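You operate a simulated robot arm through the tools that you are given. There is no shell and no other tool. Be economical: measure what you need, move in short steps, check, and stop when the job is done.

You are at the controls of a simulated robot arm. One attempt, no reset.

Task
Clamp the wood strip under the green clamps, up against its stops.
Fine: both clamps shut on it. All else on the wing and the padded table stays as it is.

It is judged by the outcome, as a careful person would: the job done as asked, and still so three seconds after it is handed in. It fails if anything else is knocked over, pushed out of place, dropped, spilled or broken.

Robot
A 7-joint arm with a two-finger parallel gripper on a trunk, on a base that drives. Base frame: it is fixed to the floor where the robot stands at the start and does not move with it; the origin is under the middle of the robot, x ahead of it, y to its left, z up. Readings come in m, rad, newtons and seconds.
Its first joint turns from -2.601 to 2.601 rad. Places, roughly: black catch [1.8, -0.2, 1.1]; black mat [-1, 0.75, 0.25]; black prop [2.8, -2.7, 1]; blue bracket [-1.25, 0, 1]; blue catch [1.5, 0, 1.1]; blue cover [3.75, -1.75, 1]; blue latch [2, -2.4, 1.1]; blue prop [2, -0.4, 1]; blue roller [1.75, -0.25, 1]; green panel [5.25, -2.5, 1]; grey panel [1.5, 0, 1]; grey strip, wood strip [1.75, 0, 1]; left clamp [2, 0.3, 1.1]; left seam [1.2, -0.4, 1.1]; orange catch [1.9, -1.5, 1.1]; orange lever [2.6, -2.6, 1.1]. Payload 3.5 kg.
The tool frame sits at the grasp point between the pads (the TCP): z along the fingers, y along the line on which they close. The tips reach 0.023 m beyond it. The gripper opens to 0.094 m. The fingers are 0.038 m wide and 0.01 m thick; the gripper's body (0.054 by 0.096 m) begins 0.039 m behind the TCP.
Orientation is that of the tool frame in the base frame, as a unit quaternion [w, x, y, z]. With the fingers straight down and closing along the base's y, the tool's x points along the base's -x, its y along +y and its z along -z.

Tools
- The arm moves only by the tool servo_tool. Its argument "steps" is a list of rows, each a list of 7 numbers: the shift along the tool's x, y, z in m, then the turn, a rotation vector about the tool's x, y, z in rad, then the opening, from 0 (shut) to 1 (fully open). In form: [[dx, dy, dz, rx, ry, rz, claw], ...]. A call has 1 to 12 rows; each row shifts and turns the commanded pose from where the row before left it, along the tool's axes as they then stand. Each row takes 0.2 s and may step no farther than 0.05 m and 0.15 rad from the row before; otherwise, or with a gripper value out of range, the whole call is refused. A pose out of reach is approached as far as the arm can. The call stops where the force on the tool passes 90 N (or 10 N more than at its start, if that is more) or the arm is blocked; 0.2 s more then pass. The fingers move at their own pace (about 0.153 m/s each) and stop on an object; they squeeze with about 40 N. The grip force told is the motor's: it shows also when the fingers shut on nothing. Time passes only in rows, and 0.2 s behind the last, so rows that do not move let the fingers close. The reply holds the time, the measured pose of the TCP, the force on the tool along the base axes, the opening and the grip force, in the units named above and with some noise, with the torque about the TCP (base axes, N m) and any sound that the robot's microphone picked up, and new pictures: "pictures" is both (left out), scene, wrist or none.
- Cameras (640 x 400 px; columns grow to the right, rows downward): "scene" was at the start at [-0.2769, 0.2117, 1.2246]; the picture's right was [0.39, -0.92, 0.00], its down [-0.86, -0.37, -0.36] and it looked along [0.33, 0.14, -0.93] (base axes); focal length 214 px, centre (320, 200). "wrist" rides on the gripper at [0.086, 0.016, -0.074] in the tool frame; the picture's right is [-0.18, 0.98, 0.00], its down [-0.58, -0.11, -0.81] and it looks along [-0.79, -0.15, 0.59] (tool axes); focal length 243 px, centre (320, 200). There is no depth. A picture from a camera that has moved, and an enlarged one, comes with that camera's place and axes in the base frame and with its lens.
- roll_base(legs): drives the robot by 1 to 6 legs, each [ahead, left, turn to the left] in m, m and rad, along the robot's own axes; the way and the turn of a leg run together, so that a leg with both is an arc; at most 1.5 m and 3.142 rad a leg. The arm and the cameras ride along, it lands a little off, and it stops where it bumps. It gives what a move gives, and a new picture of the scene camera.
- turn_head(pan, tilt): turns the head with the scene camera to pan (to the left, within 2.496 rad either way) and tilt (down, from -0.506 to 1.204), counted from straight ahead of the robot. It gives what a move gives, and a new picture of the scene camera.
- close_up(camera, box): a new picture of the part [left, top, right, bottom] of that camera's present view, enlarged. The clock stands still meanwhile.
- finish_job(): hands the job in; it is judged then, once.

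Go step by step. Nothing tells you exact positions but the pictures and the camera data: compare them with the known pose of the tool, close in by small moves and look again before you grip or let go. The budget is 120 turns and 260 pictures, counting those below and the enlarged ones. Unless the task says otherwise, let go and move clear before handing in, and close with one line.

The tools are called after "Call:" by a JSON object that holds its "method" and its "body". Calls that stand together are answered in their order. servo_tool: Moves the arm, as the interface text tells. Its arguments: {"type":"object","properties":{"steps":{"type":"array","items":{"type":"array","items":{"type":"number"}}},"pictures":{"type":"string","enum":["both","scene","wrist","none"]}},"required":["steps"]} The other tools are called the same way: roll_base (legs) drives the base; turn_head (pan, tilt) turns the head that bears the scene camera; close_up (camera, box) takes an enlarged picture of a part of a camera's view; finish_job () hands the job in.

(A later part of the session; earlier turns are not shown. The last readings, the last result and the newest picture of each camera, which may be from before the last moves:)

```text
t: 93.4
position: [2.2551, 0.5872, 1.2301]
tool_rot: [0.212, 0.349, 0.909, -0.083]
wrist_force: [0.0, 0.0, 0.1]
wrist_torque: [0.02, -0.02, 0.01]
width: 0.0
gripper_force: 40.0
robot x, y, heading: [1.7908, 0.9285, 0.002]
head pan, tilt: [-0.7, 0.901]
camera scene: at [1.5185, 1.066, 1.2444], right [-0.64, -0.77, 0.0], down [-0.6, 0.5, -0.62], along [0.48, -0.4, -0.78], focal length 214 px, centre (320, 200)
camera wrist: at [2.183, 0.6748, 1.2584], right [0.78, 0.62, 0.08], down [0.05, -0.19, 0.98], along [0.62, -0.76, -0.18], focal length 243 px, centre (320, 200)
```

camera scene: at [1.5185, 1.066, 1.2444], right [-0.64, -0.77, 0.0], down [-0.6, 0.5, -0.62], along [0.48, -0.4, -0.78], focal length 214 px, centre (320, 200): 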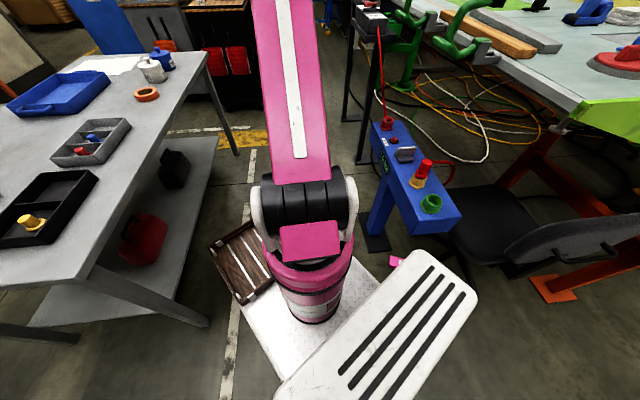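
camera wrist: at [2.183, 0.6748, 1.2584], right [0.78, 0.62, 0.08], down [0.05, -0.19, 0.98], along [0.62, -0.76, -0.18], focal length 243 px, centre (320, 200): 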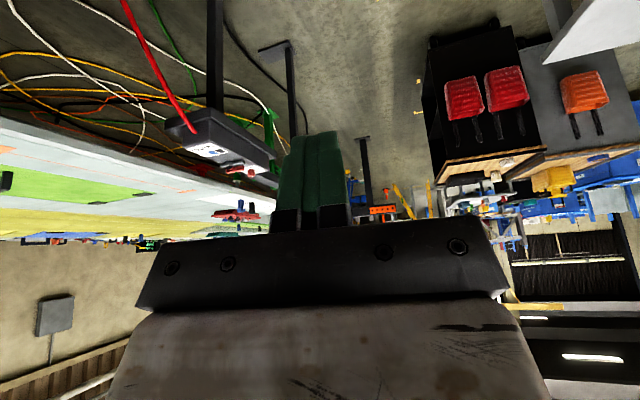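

Call:
{"method": "servo_tool", "body": {"steps": [[0, 0, 0, 0.0616, 0, 0.1257, 0], [0, 0, 0, 0.0616, 0, 0.1257, 0], [0, 0, 0, 0.0616, 0, 0.1257, 0], [0, 0, 0, 0.0616, 0, 0.1257, 0], [0, 0, 0, 0.0616, 0, 0.1257, 0], [0, 0, 0, 0.0616, 0, 0.1257, 0], [0, -0.045, 0, 0, 0, 0, 0], [0, -0.045, 0, 0, 0, 0, 0], [0, -0.045, 0, 0, 0, 0, 0]], "pictures": "wrist"}}

Call:
{"method": "turn_head", "body": {"pan": -1.0, "tilt": 0.4}}

```text
t: 95.4
position: [2.1251, 0.575, 1.2214]
tool_rot: [0.166, 0.689, 0.687, -0.161]
wrist_force: [0.0, 0.1, -0.5]
wrist_torque: [-0.01, -0.01, 0.03]
width: 0.0002
gripper_force: 39.9
out of reach, approached as far as the arm can: row 8, 9
robot x, y, heading: [1.7912, 0.9279, 0.0]
head pan, tilt: [-0.7, 0.901]
camera wrist: at [2.1406, 0.6872, 1.249], right [0.98, -0.17, 0.09], down [-0.12, -0.16, 0.98], along [-0.15, -0.97, -0.17], focal length 243 px, centre (320, 200)
```

wrist: 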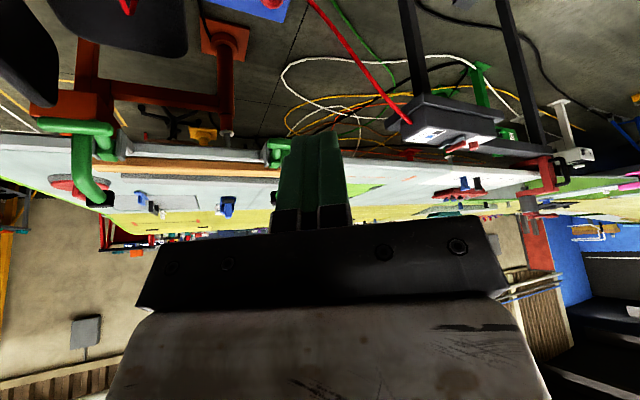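

```text
t: 96.3
position: [2.1266, 0.5765, 1.2216]
tool_rot: [0.165, 0.688, 0.687, -0.162]
wrist_force: [0.0, -0.4, 0.3]
wrist_torque: [0.0, -0.01, -0.05]
width: 0.0
gripper_force: 40.1
robot x, y, heading: [1.7881, 0.9263, 0.005]
head pan, tilt: [-1.0, 0.4]
camera scene: at [1.5109, 1.0368, 1.2873], right [-0.84, -0.54, 0.0], down [-0.21, 0.33, -0.92], along [0.5, -0.77, -0.39], focal length 214 px, centre (320, 200)
```

scene: 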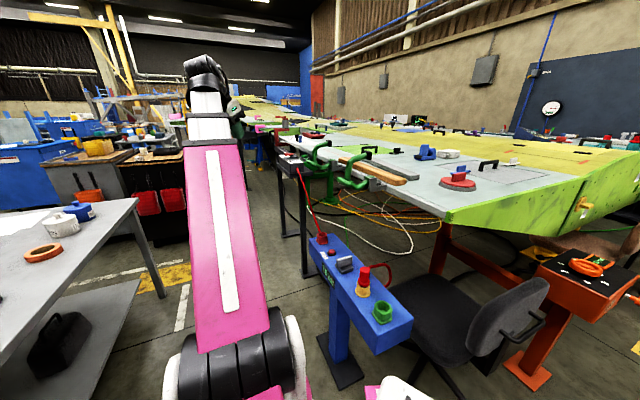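

I'll bring the closed fingers to just outside the far clamp's arm at about z=1.14, pointing at it, and check.

Call:
{"method": "servo_tool", "body": {"steps": [[-0.0316, -0.0128, 0.0333, 0, 0, 0, 0], [-0.0316, -0.0128, 0.0333, 0, 0, 0, 0], [-0.0316, -0.0128, 0.0333, 0, 0, 0, 0], [-0.0316, -0.0128, 0.0333, 0, 0, 0, 0], [-0.0316, -0.0128, 0.0333, 0, 0, 0, 0]], "pictures": "both"}}

Call:
{"method": "close_up", "body": {"camera": "scene", "box": [230, 110, 390, 210]}}

```text
t: 97.5
position: [2.0612, 0.3578, 1.142]
tool_rot: [0.162, 0.689, 0.688, -0.161]
wrist_force: [1.0, -0.3, 0.2]
wrist_torque: [0.0, -0.01, 0.03]
width: 0.0
gripper_force: 39.9
robot x, y, heading: [1.7881, 0.9275, 0.001]
head pan, tilt: [-1.0, 0.4]
camera scene: at [1.5108, 1.0367, 1.2874], right [-0.84, -0.54, 0.0], down [-0.21, 0.33, -0.92], along [0.5, -0.77, -0.39], focal length 214 px, centre (320, 200)
camera wrist: at [2.0776, 0.4692, 1.1699], right [0.98, -0.17, 0.08], down [-0.11, -0.16, 0.98], along [-0.15, -0.97, -0.18], focal length 243 px, centre (320, 200)
```

scene: 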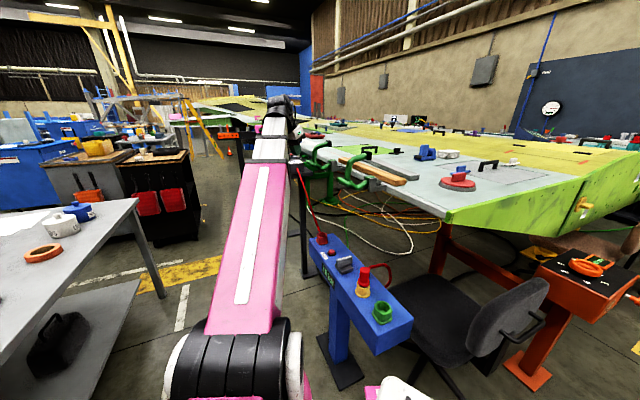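
wrist: 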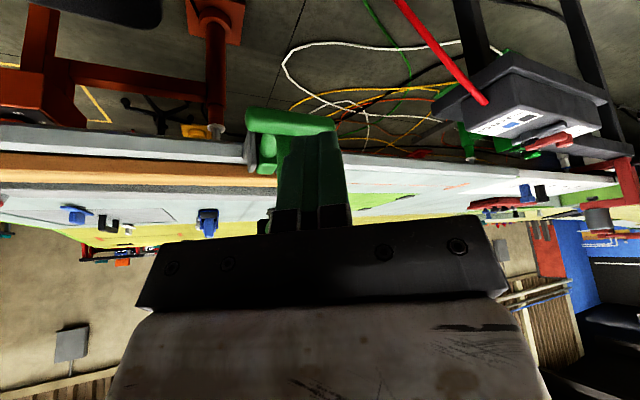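

```text
4.00 times, centred on (310, 160) of scene
camera zoom: at [1.5108, 1.0367, 1.2874], right [-0.84, -0.54, 0.0], down [-0.21, 0.33, -0.92], along [0.5, -0.77, -0.39], focal length 858 px, centre (360, 360)
```

zoom: 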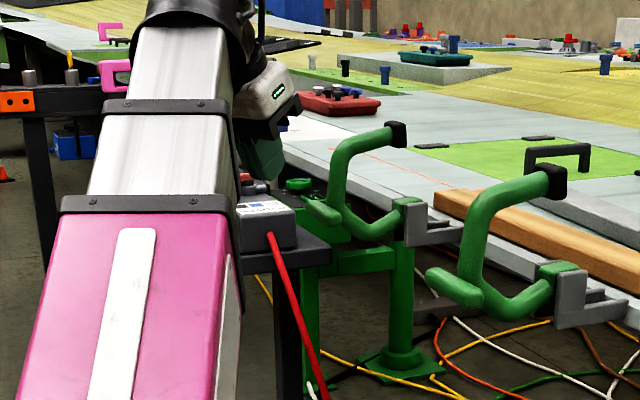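

The fingers are in line with the far clamp's arm. I'll push inboard in small steps.

Call:
{"method": "servo_tool", "body": {"steps": [[-0.0091, -0.0065, 0.0044, 0, 0, 0, 0], [-0.0091, -0.0065, 0.0044, 0, 0, 0, 0], [-0.0091, -0.0065, 0.0044, 0, 0, 0, 0], [-0.0091, -0.0065, 0.0044, 0, 0, 0, 0], [-0.0091, -0.0065, 0.0044, 0, 0, 0, 0], [-0.0091, -0.0065, 0.0044, 0, 0, 0, 0]], "pictures": "wrist"}}

Call:
{"method": "close_up", "body": {"camera": "scene", "box": [230, 110, 390, 210]}}

```text
t: 98.9
position: [2.0293, 0.3118, 1.1442]
tool_rot: [0.162, 0.686, 0.693, -0.151]
wrist_force: [8.9, 36.0, 18.8]
wrist_torque: [-0.03, 0.04, -0.05]
width: 0.0
gripper_force: 39.9
robot x, y, heading: [1.7871, 0.9256, 0.007]
head pan, tilt: [-1.0, 0.4]
stopped in row 6: the force on the tool passed its limit at 104 N (the readings are from after the stop); the commanded pose is now the measured one
camera wrist: at [2.0433, 0.4232, 1.1747], right [0.98, -0.15, 0.09], down [-0.12, -0.17, 0.98], along [-0.13, -0.97, -0.19], focal length 243 px, centre (320, 200)
```

wrist: 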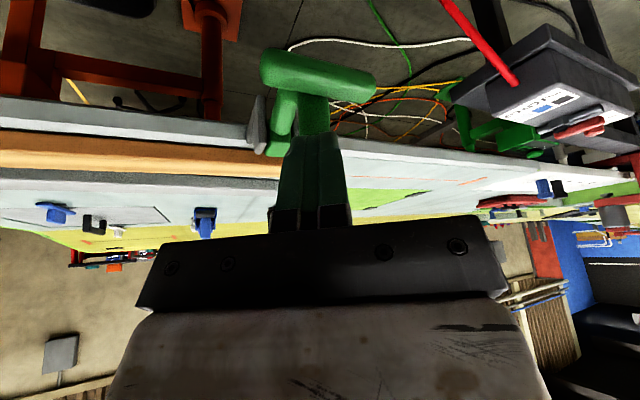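

```text
4.00 times, centred on (310, 160) of scene
camera zoom: at [1.5114, 1.0394, 1.2873], right [-0.84, -0.54, 0.0], down [-0.21, 0.33, -0.92], along [0.5, -0.77, -0.39], focal length 858 px, centre (360, 360)
```

zoom: 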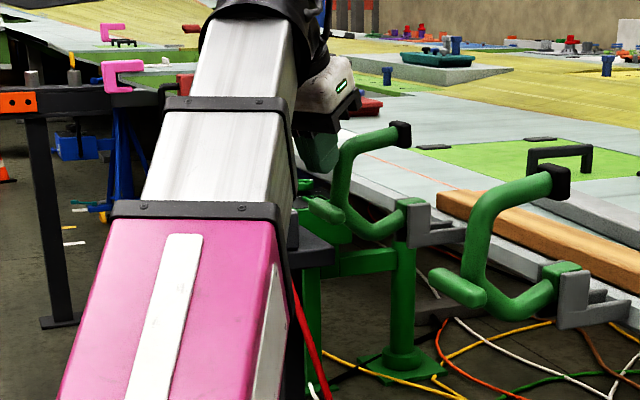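

The arm didn't turn at 104 N; pushing that close to the hinge gives too little leverage. The T-handle lies further out, so I'll back off, lay the fingers flatter and lift that handle up and over from below.

Call:
{"method": "servo_tool", "body": {"steps": [[0.0303, 0.0216, -0.0147, 0, 0, 0, 0], [0.0303, 0.0216, -0.0147, 0, 0, 0, 0], [0, 0, 0, 0, -0.15, 0, 0], [0, 0, 0, 0, -0.15, 0, 0], [0, 0, 0, 0, -0.15, 0, 0], [0, 0, 0, 0, -0.1, 0, 0], [0, 0, 0, 0, 0, 0, 0]], "pictures": "wrist"}}

Call:
{"method": "close_up", "body": {"camera": "scene", "box": [230, 110, 390, 210]}}

```text
t: 100.5
position: [2.0714, 0.3746, 1.1445]
tool_rot: [0.345, 0.619, 0.621, -0.335]
wrist_force: [-0.3, -0.6, 0.7]
wrist_torque: [-0.04, -0.02, -0.01]
width: 0.0
gripper_force: 40.2
robot x, y, heading: [1.7932, 0.9273, -0.0]
head pan, tilt: [-1.0, 0.4]
camera wrist: at [2.0853, 0.4855, 1.1121], right [0.98, -0.09, 0.17], down [-0.12, 0.37, 0.92], along [-0.14, -0.93, 0.35], focal length 243 px, centre (320, 200)
```

wrist: 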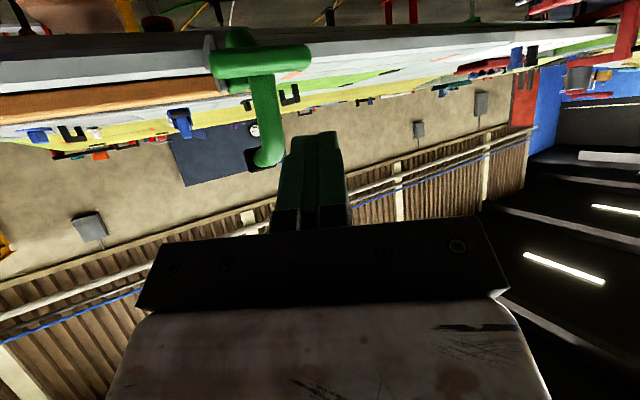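

```text
4.00 times, centred on (310, 160) of scene
camera zoom: at [1.5112, 1.0374, 1.2874], right [-0.84, -0.54, 0.0], down [-0.21, 0.33, -0.92], along [0.5, -0.77, -0.39], focal length 858 px, centre (360, 360)
```

zoom: 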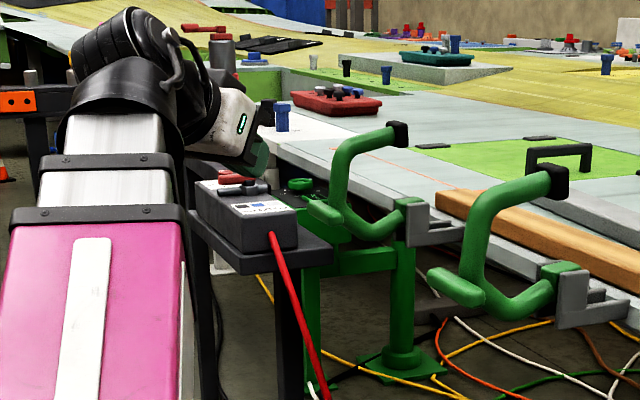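

The T-bar is at about s=1.549, n=1.353, z=1.075. I'll drop below it, move in underneath and begin lifting.

Call:
{"method": "servo_tool", "body": {"steps": [[0.0279, 0, 0.0179, 0, 0, 0, 0], [0.0279, 0, 0.0179, 0, 0, 0, 0], [0.0279, 0, 0.0179, 0, 0, 0, 0], [-0.015, -0.0178, 0.0233, 0, 0, 0, 0], [-0.0135, -0.016, 0.021, 0, 0, 0, 0], [0, 0, 0, 0, 0, 0, 0]], "pictures": "wrist"}}

Call:
{"method": "close_up", "body": {"camera": "scene", "box": [230, 110, 390, 210]}}

```text
t: 101.9
position: [2.0405, 0.3221, 1.0467]
tool_rot: [0.344, 0.619, 0.621, -0.335]
wrist_force: [-0.2, 0.0, 0.0]
wrist_torque: [-0.01, 0.0, 0.01]
width: 0.0002
gripper_force: 39.9
robot x, y, heading: [1.792, 0.9258, 0.007]
head pan, tilt: [-1.0, 0.4]
camera wrist: at [2.054, 0.4321, 1.0132], right [0.98, -0.09, 0.17], down [-0.12, 0.37, 0.92], along [-0.14, -0.93, 0.35], focal length 243 px, centre (320, 200)
```

wrist: 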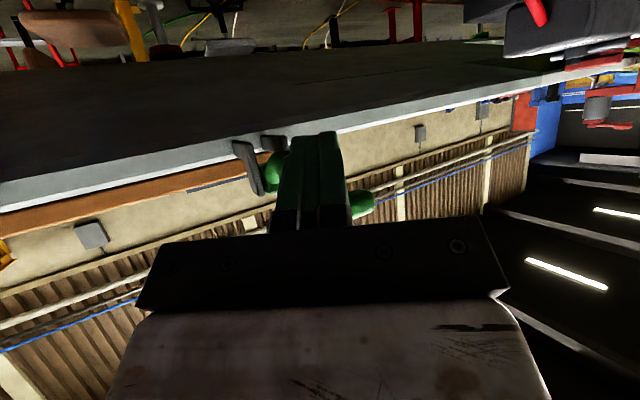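

```text
4.00 times, centred on (310, 160) of scene
camera zoom: at [1.5112, 1.0374, 1.2874], right [-0.84, -0.54, 0.0], down [-0.21, 0.33, -0.92], along [0.5, -0.77, -0.39], focal length 858 px, centre (360, 360)
```

zoom: 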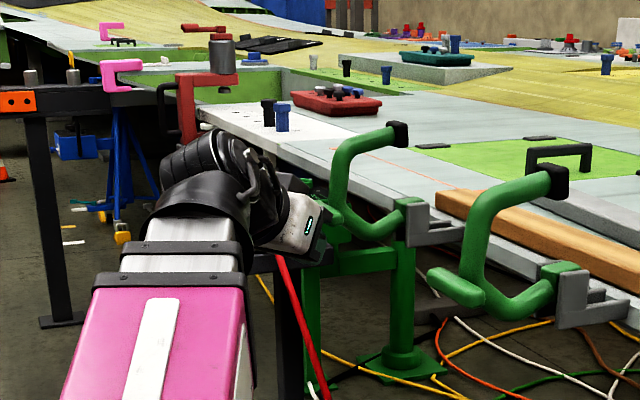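

The fingers are under the T-bar. I'll lift along its arc.

Call:
{"method": "servo_tool", "body": {"steps": [[-0.0084, 0, -0.0054, 0, 0, 0, 0], [-0.0128, -0.001, -0.0064, 0, 0, 0, 0], [-0.0133, -0.002, -0.0048, 0, 0, 0, 0], [-0.0137, -0.003, -0.0032, 0, 0, 0, 0]], "pictures": "wrist"}}

Call:
{"method": "close_up", "body": {"camera": "scene", "box": [230, 110, 390, 210]}}

```text
t: 102.9
position: [2.033, 0.3116, 1.0969]
tool_rot: [0.344, 0.619, 0.621, -0.336]
wrist_force: [-0.1, -0.2, -0.5]
wrist_torque: [0.0, 0.01, 0.01]
width: 0.0
gripper_force: 40.4
robot x, y, heading: [1.785, 0.9259, -0.001]
head pan, tilt: [-1.0, 0.4]
camera wrist: at [2.0477, 0.4229, 1.0644], right [0.98, -0.09, 0.16], down [-0.12, 0.37, 0.92], along [-0.14, -0.93, 0.35], focal length 243 px, centre (320, 200)
```

wrist: 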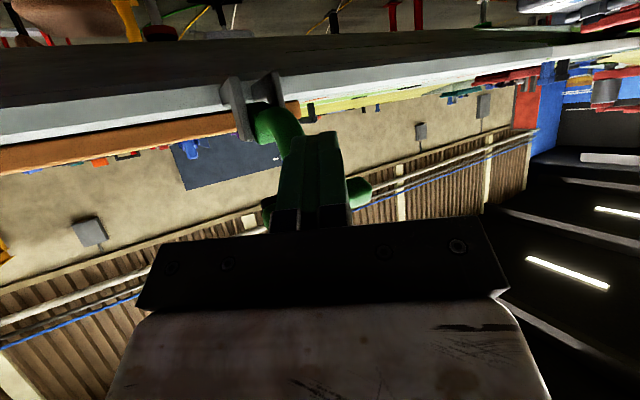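

```text
4.00 times, centred on (310, 160) of scene
camera zoom: at [1.5112, 1.0374, 1.2874], right [-0.84, -0.54, 0.0], down [-0.21, 0.33, -0.92], along [0.5, -0.77, -0.39], focal length 858 px, centre (360, 360)
```

zoom: 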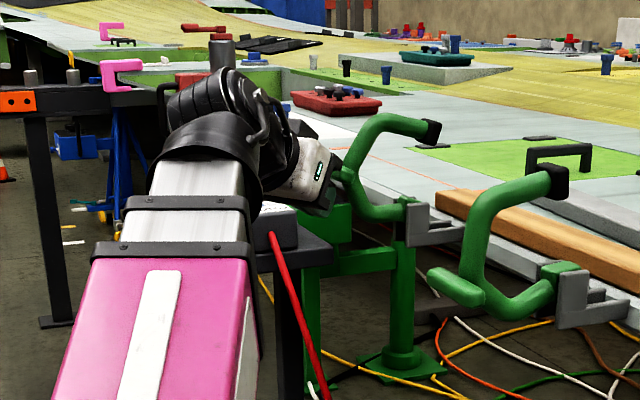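

The clamp arm is turning with almost no force. I'll continue the arc.

Call:
{"method": "servo_tool", "body": {"steps": [[-0.0137, -0.004, -0.0014, 0, 0, 0, 0], [-0.0135, -0.0049, 0.0004, 0, 0, 0, 0], [-0.013, -0.0057, 0.0021, 0, 0, 0, 0], [-0.0123, -0.0064, 0.0039, 0, 0, 0, 0]], "pictures": "wrist"}}

Call:
{"method": "close_up", "body": {"camera": "scene", "box": [230, 110, 390, 210]}}

```text
t: 103.9
position: [2.0125, 0.28, 1.1381]
tool_rot: [0.346, 0.618, 0.621, -0.335]
wrist_force: [4.5, 8.6, 13.2]
wrist_torque: [-0.4, 0.15, 0.08]
width: 0.0
gripper_force: 39.9
robot x, y, heading: [1.7878, 0.924, 0.003]
head pan, tilt: [-1.0, 0.4]
camera wrist: at [2.0265, 0.3904, 1.106], right [0.98, -0.09, 0.17], down [-0.12, 0.37, 0.92], along [-0.14, -0.93, 0.35], focal length 243 px, centre (320, 200)
```

wrist: 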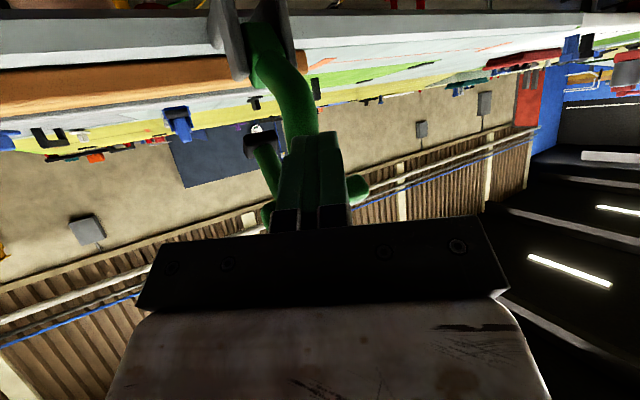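

```text
4.00 times, centred on (310, 160) of scene
camera zoom: at [1.5112, 1.038, 1.2874], right [-0.84, -0.54, 0.0], down [-0.21, 0.33, -0.92], along [0.5, -0.77, -0.39], focal length 858 px, centre (360, 360)
```

zoom: 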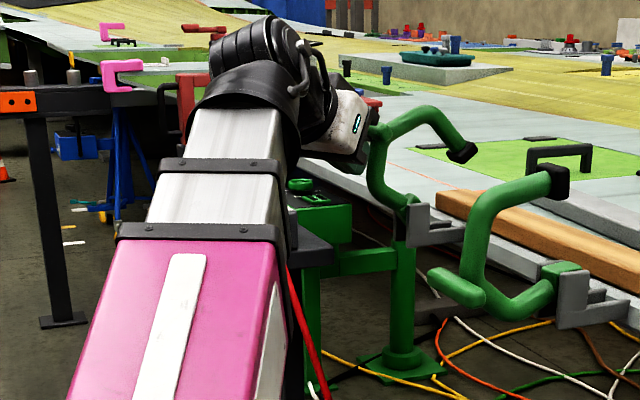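

Call:
{"method": "servo_tool", "body": {"steps": [[-0.0113, -0.0069, 0.0055, 0, 0, 0, 0], [-0.0101, -0.0073, 0.007, 0, 0, 0, 0], [-0.0087, -0.0076, 0.0085, 0, 0, 0, 0]], "pictures": "wrist"}}

Call:
{"method": "close_up", "body": {"camera": "scene", "box": [250, 110, 390, 198]}}

```text
t: 104.7
position: [1.9908, 0.246, 1.1521]
tool_rot: [0.344, 0.619, 0.622, -0.334]
wrist_force: [0.1, -1.0, 0.1]
wrist_torque: [0.01, -0.01, 0.02]
width: 0.0002
gripper_force: 39.9
robot x, y, heading: [1.7856, 0.923, 0.004]
head pan, tilt: [-1.0, 0.4]
camera wrist: at [2.0048, 0.3558, 1.1191], right [0.98, -0.09, 0.17], down [-0.12, 0.36, 0.92], along [-0.14, -0.93, 0.35], focal length 243 px, centre (320, 200)
```

wrist: 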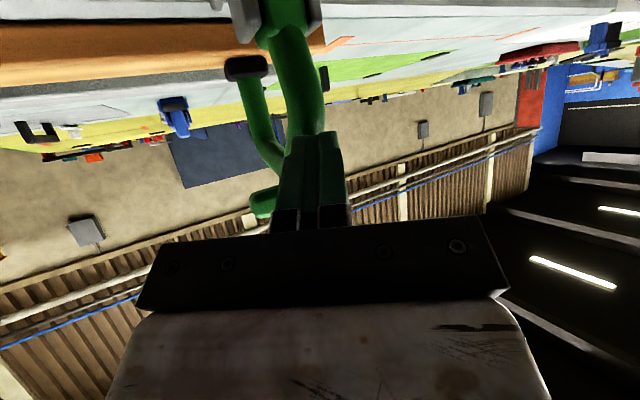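

```text
4.55 times, centred on (320, 154) of scene
camera zoom: at [1.5111, 1.0373, 1.2874], right [-0.84, -0.54, 0.0], down [-0.21, 0.33, -0.92], along [0.5, -0.77, -0.39], focal length 975 px, centre (320, 409)
```

zoom: 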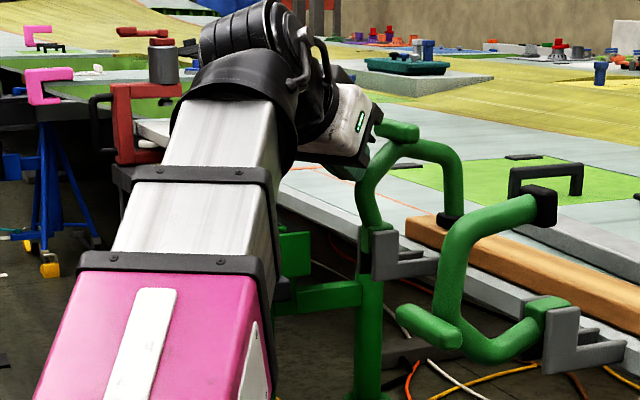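

The pad is down at the strip. I'll push the handle a little further to be sure it is fully home.

Call:
{"method": "servo_tool", "body": {"steps": [[-0.0072, -0.0078, 0.0098, 0, 0, 0, 0], [-0.0055, -0.0077, 0.011, 0, 0, 0, 0], [-0.004, -0.0054, 0.007, 0, 0, 0, 0]], "pictures": "wrist"}}

Call:
{"method": "close_up", "body": {"camera": "scene", "box": [300, 120, 400, 182]}}

```text
t: 105.2
position: [1.9856, 0.2409, 1.1518]
tool_rot: [0.35, 0.618, 0.623, -0.329]
wrist_force: [4.0, 32.9, 28.1]
wrist_torque: [0.27, 0.3, 0.27]
width: 0.0002
gripper_force: 40.0
robot x, y, heading: [1.7895, 0.9248, 0.004]
head pan, tilt: [-1.0, 0.4]
stopped in row 2: the force on the tool passed its limit at 110 N (the readings are from after the stop); the commanded pose is now the measured one
camera wrist: at [1.9986, 0.3518, 1.1203], right [0.98, -0.08, 0.18], down [-0.14, 0.36, 0.92], along [-0.14, -0.93, 0.35], focal length 243 px, centre (320, 200)
```

wrist: 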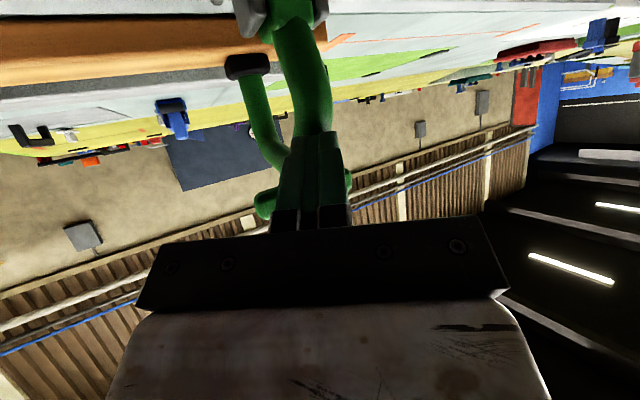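

```text
6.40 times, centred on (350, 151) of scene
camera zoom: at [1.5115, 1.0402, 1.2872], right [-0.84, -0.54, 0.0], down [-0.21, 0.33, -0.92], along [0.5, -0.77, -0.39], focal length 1373 px, centre (128, 514)
```

zoom: 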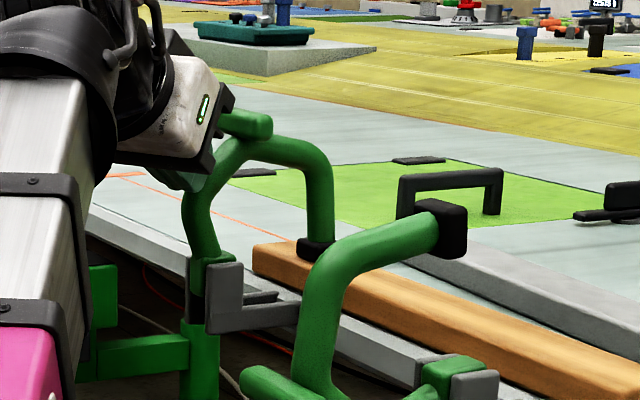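

The far clamp hit a firm stop with its pad on the strip, so it is shut. I'll back out and see.

Call:
{"method": "servo_tool", "body": {"steps": [[0.0182, 0.0216, -0.0283, 0, 0, 0, 0], [0.0182, 0.0216, -0.0283, 0, 0, 0, 0], [0.0182, 0.0216, -0.0283, 0, 0, 0, 0], [0.0182, 0.0216, -0.0283, 0, 0, 0, 0]], "pictures": "wrist"}}

Call:
{"method": "close_up", "body": {"camera": "scene", "box": [270, 110, 410, 198]}}

```text
t: 106.2
position: [2.0663, 0.3741, 1.151]
tool_rot: [0.348, 0.619, 0.623, -0.328]
wrist_force: [0.1, 0.4, 0.6]
wrist_torque: [0.01, 0.02, 0.02]
width: 0.0001
gripper_force: 39.8
robot x, y, heading: [1.7913, 0.9254, 0.004]
head pan, tilt: [-1.0, 0.4]
camera wrist: at [2.0811, 0.485, 1.1188], right [0.98, -0.08, 0.18], down [-0.14, 0.36, 0.92], along [-0.14, -0.93, 0.34], focal length 243 px, centre (320, 200)
```

wrist: 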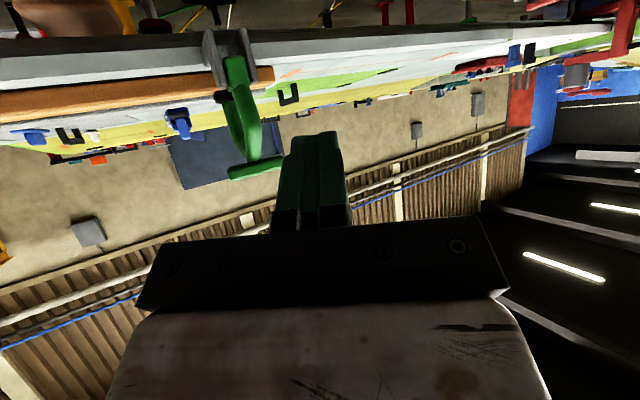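

```text
4.55 times, centred on (340, 154) of scene
camera zoom: at [1.5115, 1.0381, 1.2874], right [-0.84, -0.54, 0.0], down [-0.21, 0.33, -0.92], along [0.5, -0.77, -0.39], focal length 975 px, centre (229, 409)
```

zoom: 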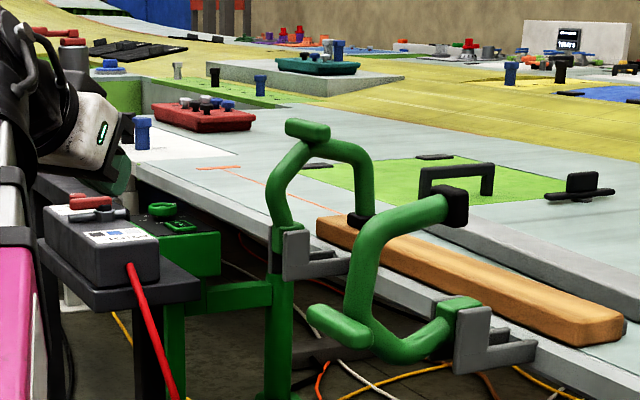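

The far clamp stays shut. For the near one I'll back the tool out and shift the base by (-0.24, +0.09), so the geometry matches the far clamp's.

Call:
{"method": "servo_tool", "body": {"steps": [[0.0182, 0.0216, -0.0283, 0, 0, 0, 0], [0.0182, 0.0216, -0.0283, 0, 0, 0, 0]], "pictures": "none"}}

Call:
{"method": "roll_base", "body": {"legs": [[0, 0.09, 0], [-0.24, 0, 0]]}}

Call:
{"method": "turn_head", "body": {"pan": -1.0, "tilt": 0.6}}

Call:
{"method": "close_up", "body": {"camera": "scene", "box": [250, 80, 410, 180]}}

```text
t: 106.8
position: [2.1098, 0.4436, 1.1535]
tool_rot: [0.348, 0.619, 0.623, -0.328]
wrist_force: [0.4, 0.1, 0.3]
wrist_torque: [-0.01, 0.01, 0.01]
width: 0.0001
gripper_force: 40.4
robot x, y, heading: [1.7896, 0.9267, 0.003]
head pan, tilt: [-1.0, 0.4]
```

```text
t: 109.3
position: [1.8667, 0.531, 1.1542]
tool_rot: [0.348, 0.619, 0.623, -0.328]
wrist_force: [-0.2, 0.6, 0.7]
wrist_torque: [-0.01, -0.01, -0.02]
width: 0.0
gripper_force: 40.2
robot x, y, heading: [1.5488, 1.0148, 0.0]
head pan, tilt: [-1.0, 0.4]
camera scene: at [1.2702, 1.1259, 1.2874], right [-0.84, -0.54, 0.0], down [-0.21, 0.33, -0.92], along [0.5, -0.77, -0.39], focal length 214 px, centre (320, 200)
```

scene: 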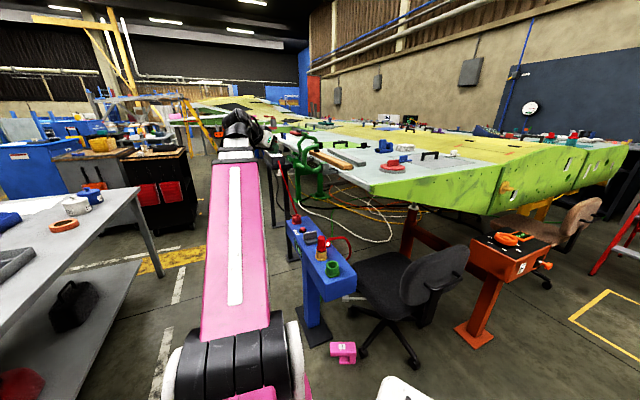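

```text
t: 110.0
position: [1.8674, 0.5316, 1.1533]
tool_rot: [0.347, 0.62, 0.623, -0.328]
wrist_force: [-0.7, 0.0, 0.0]
wrist_torque: [-0.01, -0.02, 0.01]
width: 0.0
gripper_force: 39.6
robot x, y, heading: [1.5482, 1.0139, 0.001]
head pan, tilt: [-1.0, 0.6]
camera scene: at [1.2679, 1.1295, 1.2692], right [-0.84, -0.54, 0.0], down [-0.31, 0.47, -0.83], along [0.45, -0.69, -0.56], focal length 214 px, centre (320, 200)
```

scene: 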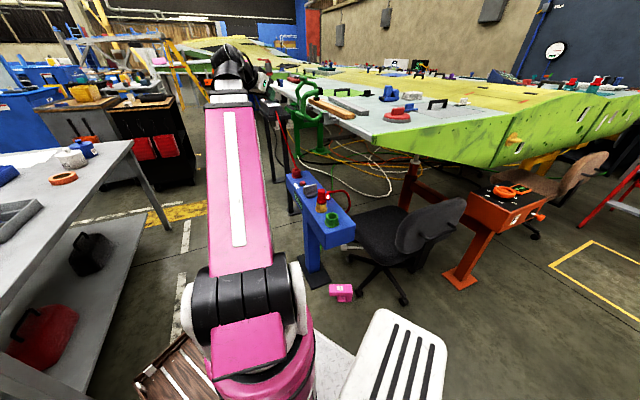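

```text
4.00 times, centred on (330, 130) of scene
camera zoom: at [1.2679, 1.1295, 1.2692], right [-0.84, -0.54, 0.0], down [-0.31, 0.47, -0.83], along [0.45, -0.69, -0.56], focal length 858 px, centre (280, 480)
```

zoom: 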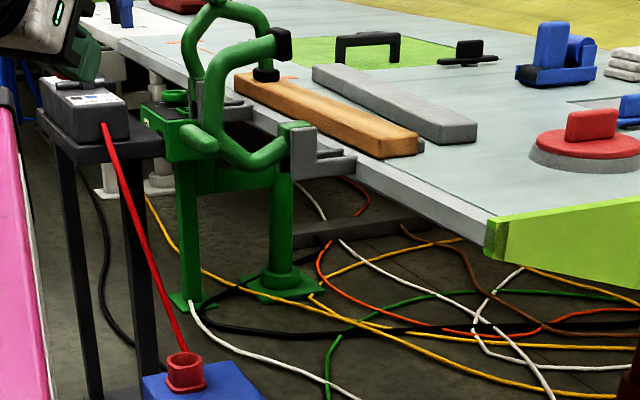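

The near clamp's handle is in the matching place. I'll go down, move in under its T-bar and check.

Call:
{"method": "servo_tool", "body": {"steps": [[0.0301, 0, 0.0193, 0, 0, 0, 0], [0.0301, 0, 0.0193, 0, 0, 0, 0], [0.0301, 0, 0.0193, 0, 0, 0, 0], [-0.0172, -0.0264, 0.0268, 0, 0, 0, 0], [0, 0, 0, 0, 0, 0, 0]], "pictures": "wrist"}}

Call:
{"method": "close_up", "body": {"camera": "scene", "box": [230, 60, 370, 148]}}

```text
t: 111.2
position: [1.842, 0.4958, 1.0462]
tool_rot: [0.347, 0.619, 0.623, -0.328]
wrist_force: [-0.4, -0.1, 0.0]
wrist_torque: [0.02, 0.0, -0.01]
width: 0.0
gripper_force: 39.7
robot x, y, heading: [1.5534, 1.0127, 0.006]
head pan, tilt: [-1.0, 0.6]
camera wrist: at [1.857, 0.6066, 1.0139], right [0.98, -0.08, 0.18], down [-0.14, 0.36, 0.92], along [-0.14, -0.93, 0.34], focal length 243 px, centre (320, 200)
```

wrist: 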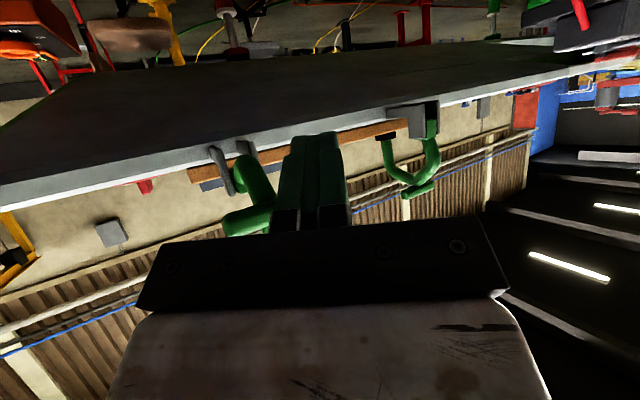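

```text
4.55 times, centred on (300, 104) of scene
camera zoom: at [1.2679, 1.1295, 1.2692], right [-0.84, -0.54, 0.0], down [-0.31, 0.47, -0.83], along [0.45, -0.69, -0.56], focal length 975 px, centre (411, 636)
```

zoom: 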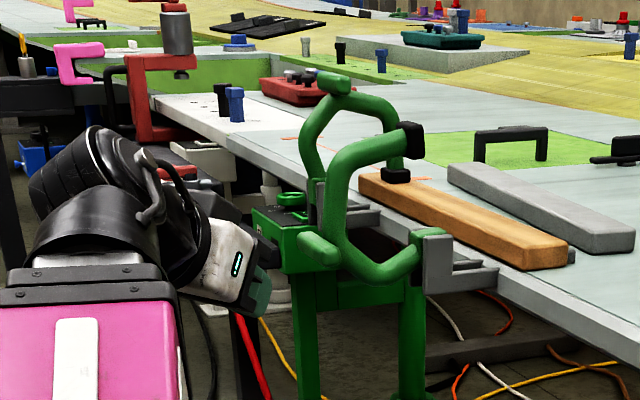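

Call:
{"method": "servo_tool", "body": {"steps": [[-0.0172, -0.0264, 0.0268, 0, 0, 0, 0], [0, 0, 0, 0, 0, 0, 0]], "pictures": "wrist"}}

```text
t: 111.8
position: [1.8196, 0.4635, 1.0449]
tool_rot: [0.348, 0.619, 0.623, -0.328]
wrist_force: [0.2, 0.4, -0.4]
wrist_torque: [-0.03, 0.01, 0.03]
width: 0.0
gripper_force: 40.3
robot x, y, heading: [1.5477, 1.0165, 0.006]
head pan, tilt: [-1.0, 0.6]
camera wrist: at [1.8335, 0.5748, 1.0128], right [0.98, -0.08, 0.18], down [-0.14, 0.36, 0.92], along [-0.14, -0.93, 0.34], focal length 243 px, centre (320, 200)
```

wrist: 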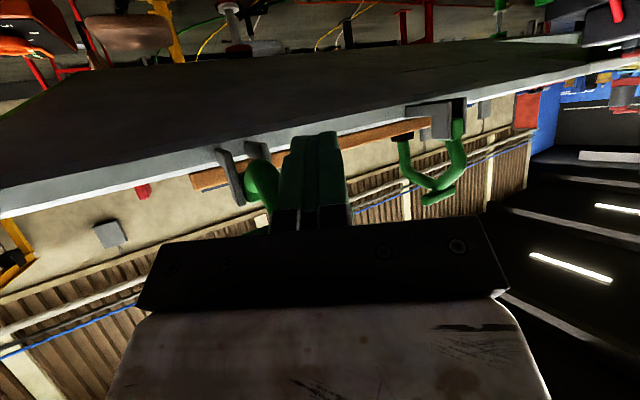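

I'll shift 8 mm to centre on the handle, then lift along the arc.

Call:
{"method": "servo_tool", "body": {"steps": [[0.0023, -0.0067, -0.0036, 0, 0, 0, 0], [-0.0084, 0, -0.0054, 0, 0, 0, 0], [-0.0128, -0.001, -0.0064, 0, 0, 0, 0], [-0.0133, -0.002, -0.0048, 0, 0, 0, 0], [-0.0137, -0.003, -0.0032, 0, 0, 0, 0], [-0.0137, -0.004, -0.0014, 0, 0, 0, 0]], "pictures": "wrist"}}

Call:
{"method": "close_up", "body": {"camera": "scene", "box": [230, 60, 370, 148]}}

```text
t: 113.2
position: [1.7995, 0.4531, 1.1067]
tool_rot: [0.347, 0.619, 0.623, -0.328]
wrist_force: [0.3, 0.6, 0.0]
wrist_torque: [-0.03, -0.02, 0.0]
width: 0.0001
gripper_force: 39.4
robot x, y, heading: [1.5528, 1.0152, 0.002]
head pan, tilt: [-1.0, 0.6]
camera wrist: at [1.8135, 0.5646, 1.076], right [0.98, -0.08, 0.18], down [-0.13, 0.36, 0.92], along [-0.14, -0.93, 0.34], focal length 243 px, centre (320, 200)
```

wrist: 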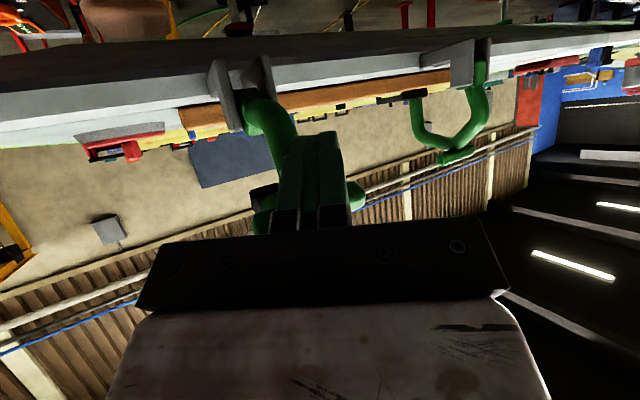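

```text
4.55 times, centred on (300, 104) of scene
camera zoom: at [1.2678, 1.1295, 1.2692], right [-0.84, -0.54, 0.0], down [-0.31, 0.47, -0.83], along [0.45, -0.69, -0.56], focal length 975 px, centre (411, 636)
```

zoom: 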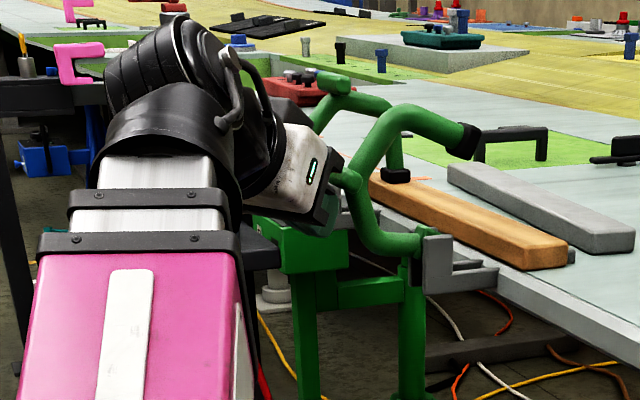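

The near clamp is turning over nicely, so I'll continue the arc.

Call:
{"method": "servo_tool", "body": {"steps": [[-0.0135, -0.0049, 0.0004, 0, 0, 0, 0], [-0.013, -0.0057, 0.0021, 0, 0, 0, 0], [-0.0123, -0.0064, 0.0039, 0, 0, 0, 0], [-0.0113, -0.0069, 0.0055, 0, 0, 0, 0], [-0.0101, -0.0073, 0.007, 0, 0, 0, 0], [-0.0087, -0.0076, 0.0085, 0, 0, 0, 0]], "pictures": "wrist"}}

Call:
{"method": "close_up", "body": {"camera": "scene", "box": [250, 60, 390, 148]}}

```text
t: 114.6
position: [1.762, 0.3952, 1.1561]
tool_rot: [0.354, 0.615, 0.622, -0.332]
wrist_force: [6.1, 30.1, 85.0]
wrist_torque: [-0.19, 0.58, -0.17]
width: 0.0001
gripper_force: 39.9
robot x, y, heading: [1.5484, 1.0153, 0.001]
head pan, tilt: [-1.0, 0.6]
camera wrist: at [1.7761, 0.5052, 1.1226], right [0.98, -0.08, 0.18], down [-0.14, 0.38, 0.92], along [-0.14, -0.92, 0.36], focal length 243 px, centre (320, 200)
```

wrist: 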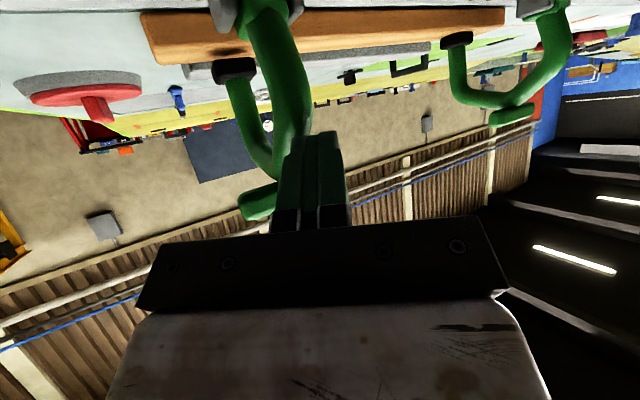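

```text
4.55 times, centred on (320, 104) of scene
camera zoom: at [1.2675, 1.1327, 1.2688], right [-0.84, -0.54, 0.0], down [-0.31, 0.47, -0.83], along [0.45, -0.69, -0.56], focal length 975 px, centre (320, 636)
```

zoom: 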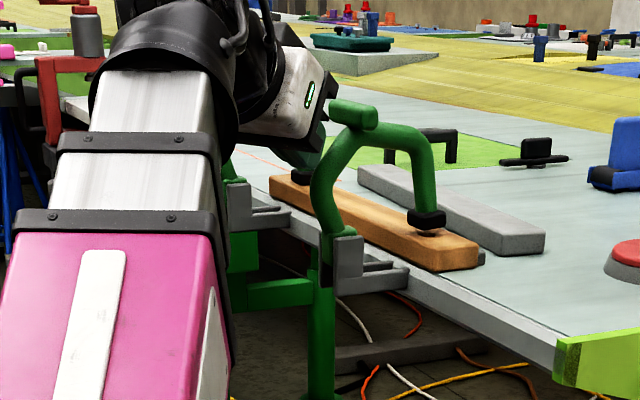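

The pad is almost down, but my push has become mostly upward. I'll ease down a little and push the handle inboard.

Call:
{"method": "servo_tool", "body": {"steps": [[0.006, 0, 0.004, 0, 0, 0, 0], [-0.0036, -0.0043, 0.0057, 0, 0, 0, 0], [-0.0036, -0.0043, 0.0057, 0, 0, 0, 0], [-0.0036, -0.0043, 0.0057, 0, 0, 0, 0]], "pictures": "none"}}

Call:
{"method": "close_up", "body": {"camera": "scene", "box": [280, 70, 380, 132]}}

```text
t: 114.9
position: [1.7638, 0.393, 1.1541]
tool_rot: [0.355, 0.614, 0.621, -0.333]
wrist_force: [-1.7, 5.4, 6.0]
wrist_torque: [0.04, 0.1, -0.04]
width: 0.0002
gripper_force: 40.0
robot x, y, heading: [1.5496, 1.0174, 0.002]
head pan, tilt: [-1.0, 0.6]
stopped in row 1: the force on the tool passed its limit at 111 N (the readings are from after the stop); the commanded pose is now the measured one
```

```text
6.40 times, centred on (330, 101) of scene
camera zoom: at [1.2677, 1.1303, 1.2691], right [-0.84, -0.54, 0.0], down [-0.31, 0.47, -0.83], along [0.45, -0.69, -0.56], focal length 1373 px, centre (256, 834)
```

zoom: 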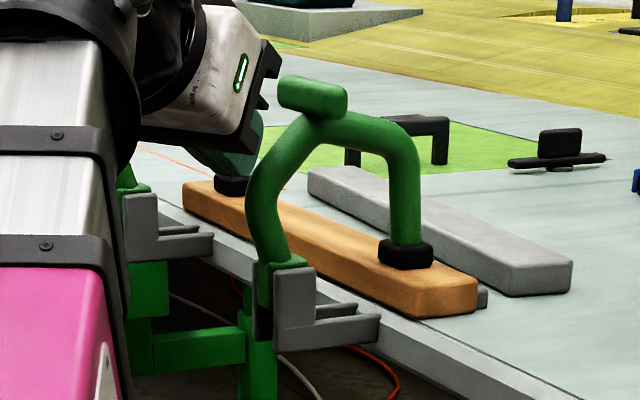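

The near pad has now seated on the strip. One more gentle push to confirm it's home, then back out.

Call:
{"method": "servo_tool", "body": {"steps": [[-0.0018, -0.0022, 0.0028, 0, 0, 0, 0], [-0.0018, -0.0022, 0.0028, 0, 0, 0, 0], [-0.0018, -0.0022, 0.0028, 0, 0, 0, 0]], "pictures": "none"}}

Call:
{"method": "servo_tool", "body": {"steps": [[0.0182, 0.0216, -0.0283, 0, 0, 0, 0], [0.0182, 0.0216, -0.0283, 0, 0, 0, 0], [0.0182, 0.0216, -0.0283, 0, 0, 0, 0], [0.0182, 0.0216, -0.0283, 0, 0, 0, 0], [0.0182, 0.0216, -0.0283, 0, 0, 0, 0]], "pictures": "wrist"}}

Call:
{"method": "close_up", "body": {"camera": "scene", "box": [270, 70, 390, 145]}}

```text
t: 115.6
position: [1.762, 0.393, 1.1553]
tool_rot: [0.359, 0.613, 0.623, -0.327]
wrist_force: [10.1, 32.8, 25.2]
wrist_torque: [0.41, -0.01, -0.15]
width: 0.0
gripper_force: 40.5
robot x, y, heading: [1.551, 1.0153, 0.005]
head pan, tilt: [-1.0, 0.6]
stopped in row 3: the force on the tool passed its limit at 96 N (the readings are from after the stop); the commanded pose is now the measured one
```

```text
t: 116.8
position: [1.8636, 0.5604, 1.1562]
tool_rot: [0.357, 0.615, 0.623, -0.326]
wrist_force: [-1.2, 0.8, 0.5]
wrist_torque: [0.03, 0.01, -0.04]
width: 0.0
gripper_force: 40.2
robot x, y, heading: [1.5463, 1.0165, 0.001]
head pan, tilt: [-1.0, 0.6]
camera wrist: at [1.8774, 0.6718, 1.1221], right [0.98, -0.07, 0.19], down [-0.15, 0.37, 0.92], along [-0.13, -0.93, 0.35], focal length 243 px, centre (320, 200)
```

wrist: 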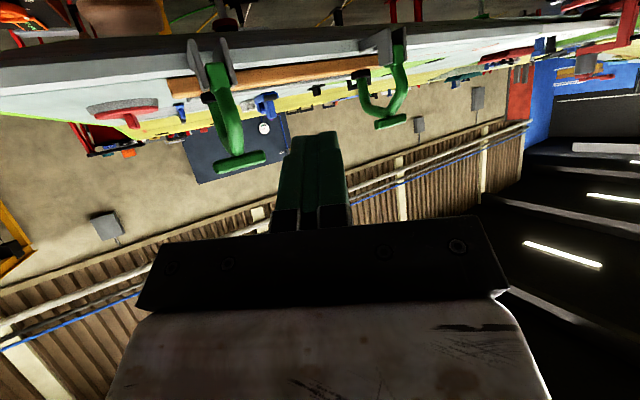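

```text
5.33 times, centred on (330, 108) of scene
camera zoom: at [1.2684, 1.1308, 1.2692], right [-0.84, -0.54, 0.0], down [-0.31, 0.47, -0.83], along [0.45, -0.69, -0.56], focal length 1144 px, centre (267, 693)
```

zoom: 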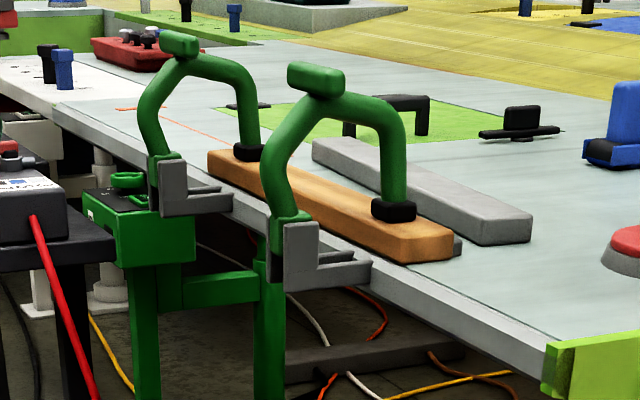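

Both clamps are shut on the strip, the pads are down, and the strip is flush on its stops. Now for the pink guard that fell off the wing tip: I'll look at it closely to see if I can put it back.

Call:
{"method": "turn_head", "body": {"pan": -1.35, "tilt": 0.95}}

Call:
{"method": "close_up", "body": {"camera": "scene", "box": [250, 110, 410, 210]}}

```text
t: 117.7
position: [1.8641, 0.5613, 1.1539]
tool_rot: [0.357, 0.615, 0.623, -0.326]
wrist_force: [0.9, 0.3, -0.5]
wrist_torque: [0.02, -0.02, 0.0]
width: 0.0
gripper_force: 40.4
robot x, y, heading: [1.5491, 1.0184, 0.01]
head pan, tilt: [-1.349, 0.949]
camera scene: at [1.2366, 1.1339, 1.2408], right [-0.97, -0.23, 0.0], down [-0.18, 0.79, -0.58], along [0.13, -0.57, -0.81], focal length 214 px, centre (320, 200)
```

scene: 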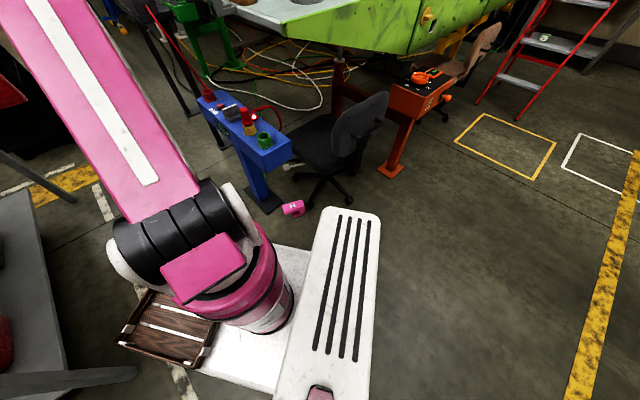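

```text
4.00 times, centred on (330, 160) of scene
camera zoom: at [1.2366, 1.1339, 1.2408], right [-0.97, -0.23, 0.0], down [-0.18, 0.79, -0.58], along [0.13, -0.57, -0.81], focal length 858 px, centre (280, 360)
```

zoom: 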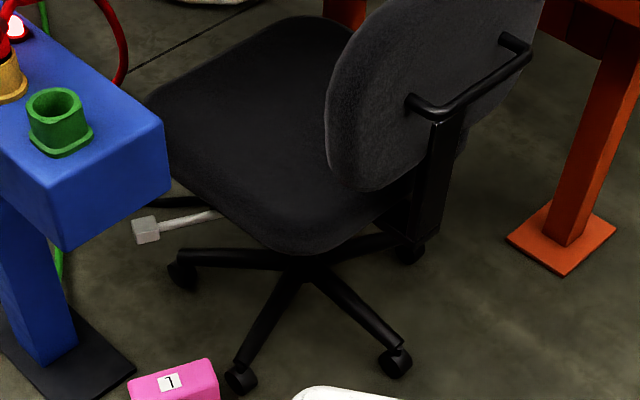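

Call:
{"method": "close_up", "body": {"camera": "scene", "box": [255, 180, 335, 230]}}

Call:
{"method": "turn_head", "body": {"pan": -0.9, "tilt": 0.85}}

Call:
{"method": "close_up", "body": {"camera": "scene", "box": [300, 180, 420, 255]}}

```text
8.00 times, centred on (295, 205) of scene
camera zoom: at [1.2366, 1.1339, 1.2408], right [-0.97, -0.23, 0.0], down [-0.18, 0.79, -0.58], along [0.13, -0.57, -0.81], focal length 1716 px, centre (520, 160)
```

zoom: 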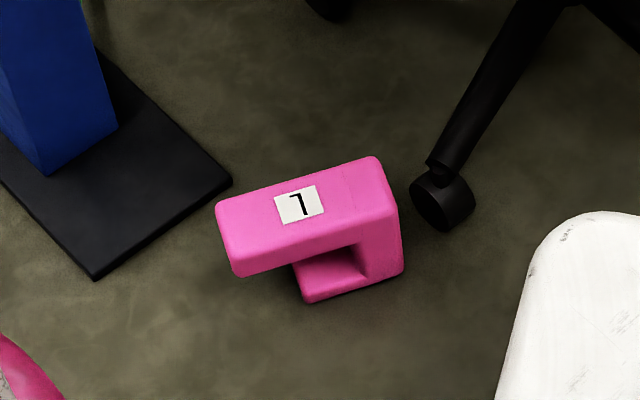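

```text
t: 118.6
position: [1.8636, 0.5602, 1.1546]
tool_rot: [0.357, 0.615, 0.623, -0.326]
wrist_force: [-0.1, -0.2, 0.2]
wrist_torque: [0.03, -0.02, 0.0]
width: 0.0002
gripper_force: 39.7
robot x, y, heading: [1.5494, 1.0188, 0.006]
head pan, tilt: [-0.901, 0.85]
camera scene: at [1.269, 1.1438, 1.2483], right [-0.78, -0.62, 0.0], down [-0.47, 0.59, -0.66], along [0.41, -0.52, -0.75], focal length 214 px, centre (320, 200)
```

scene: 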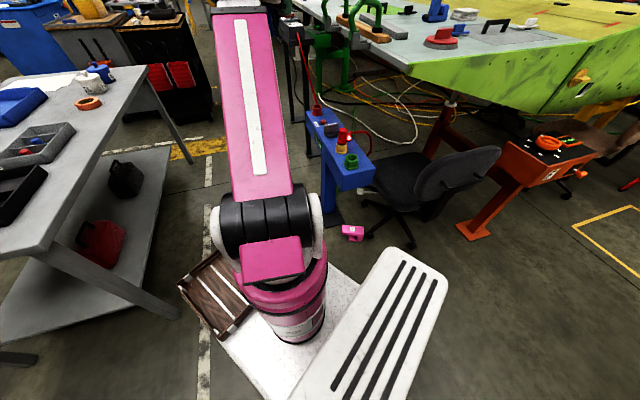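

```text
5.33 times, centred on (360, 218) of scene
camera zoom: at [1.269, 1.1438, 1.2483], right [-0.78, -0.62, 0.0], down [-0.47, 0.59, -0.66], along [0.41, -0.52, -0.75], focal length 1144 px, centre (107, 107)
```

zoom: 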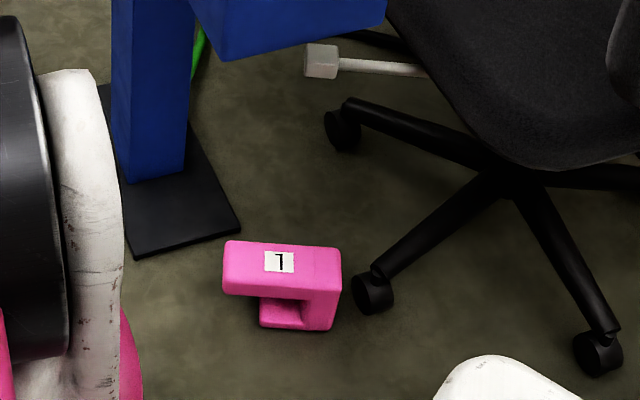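

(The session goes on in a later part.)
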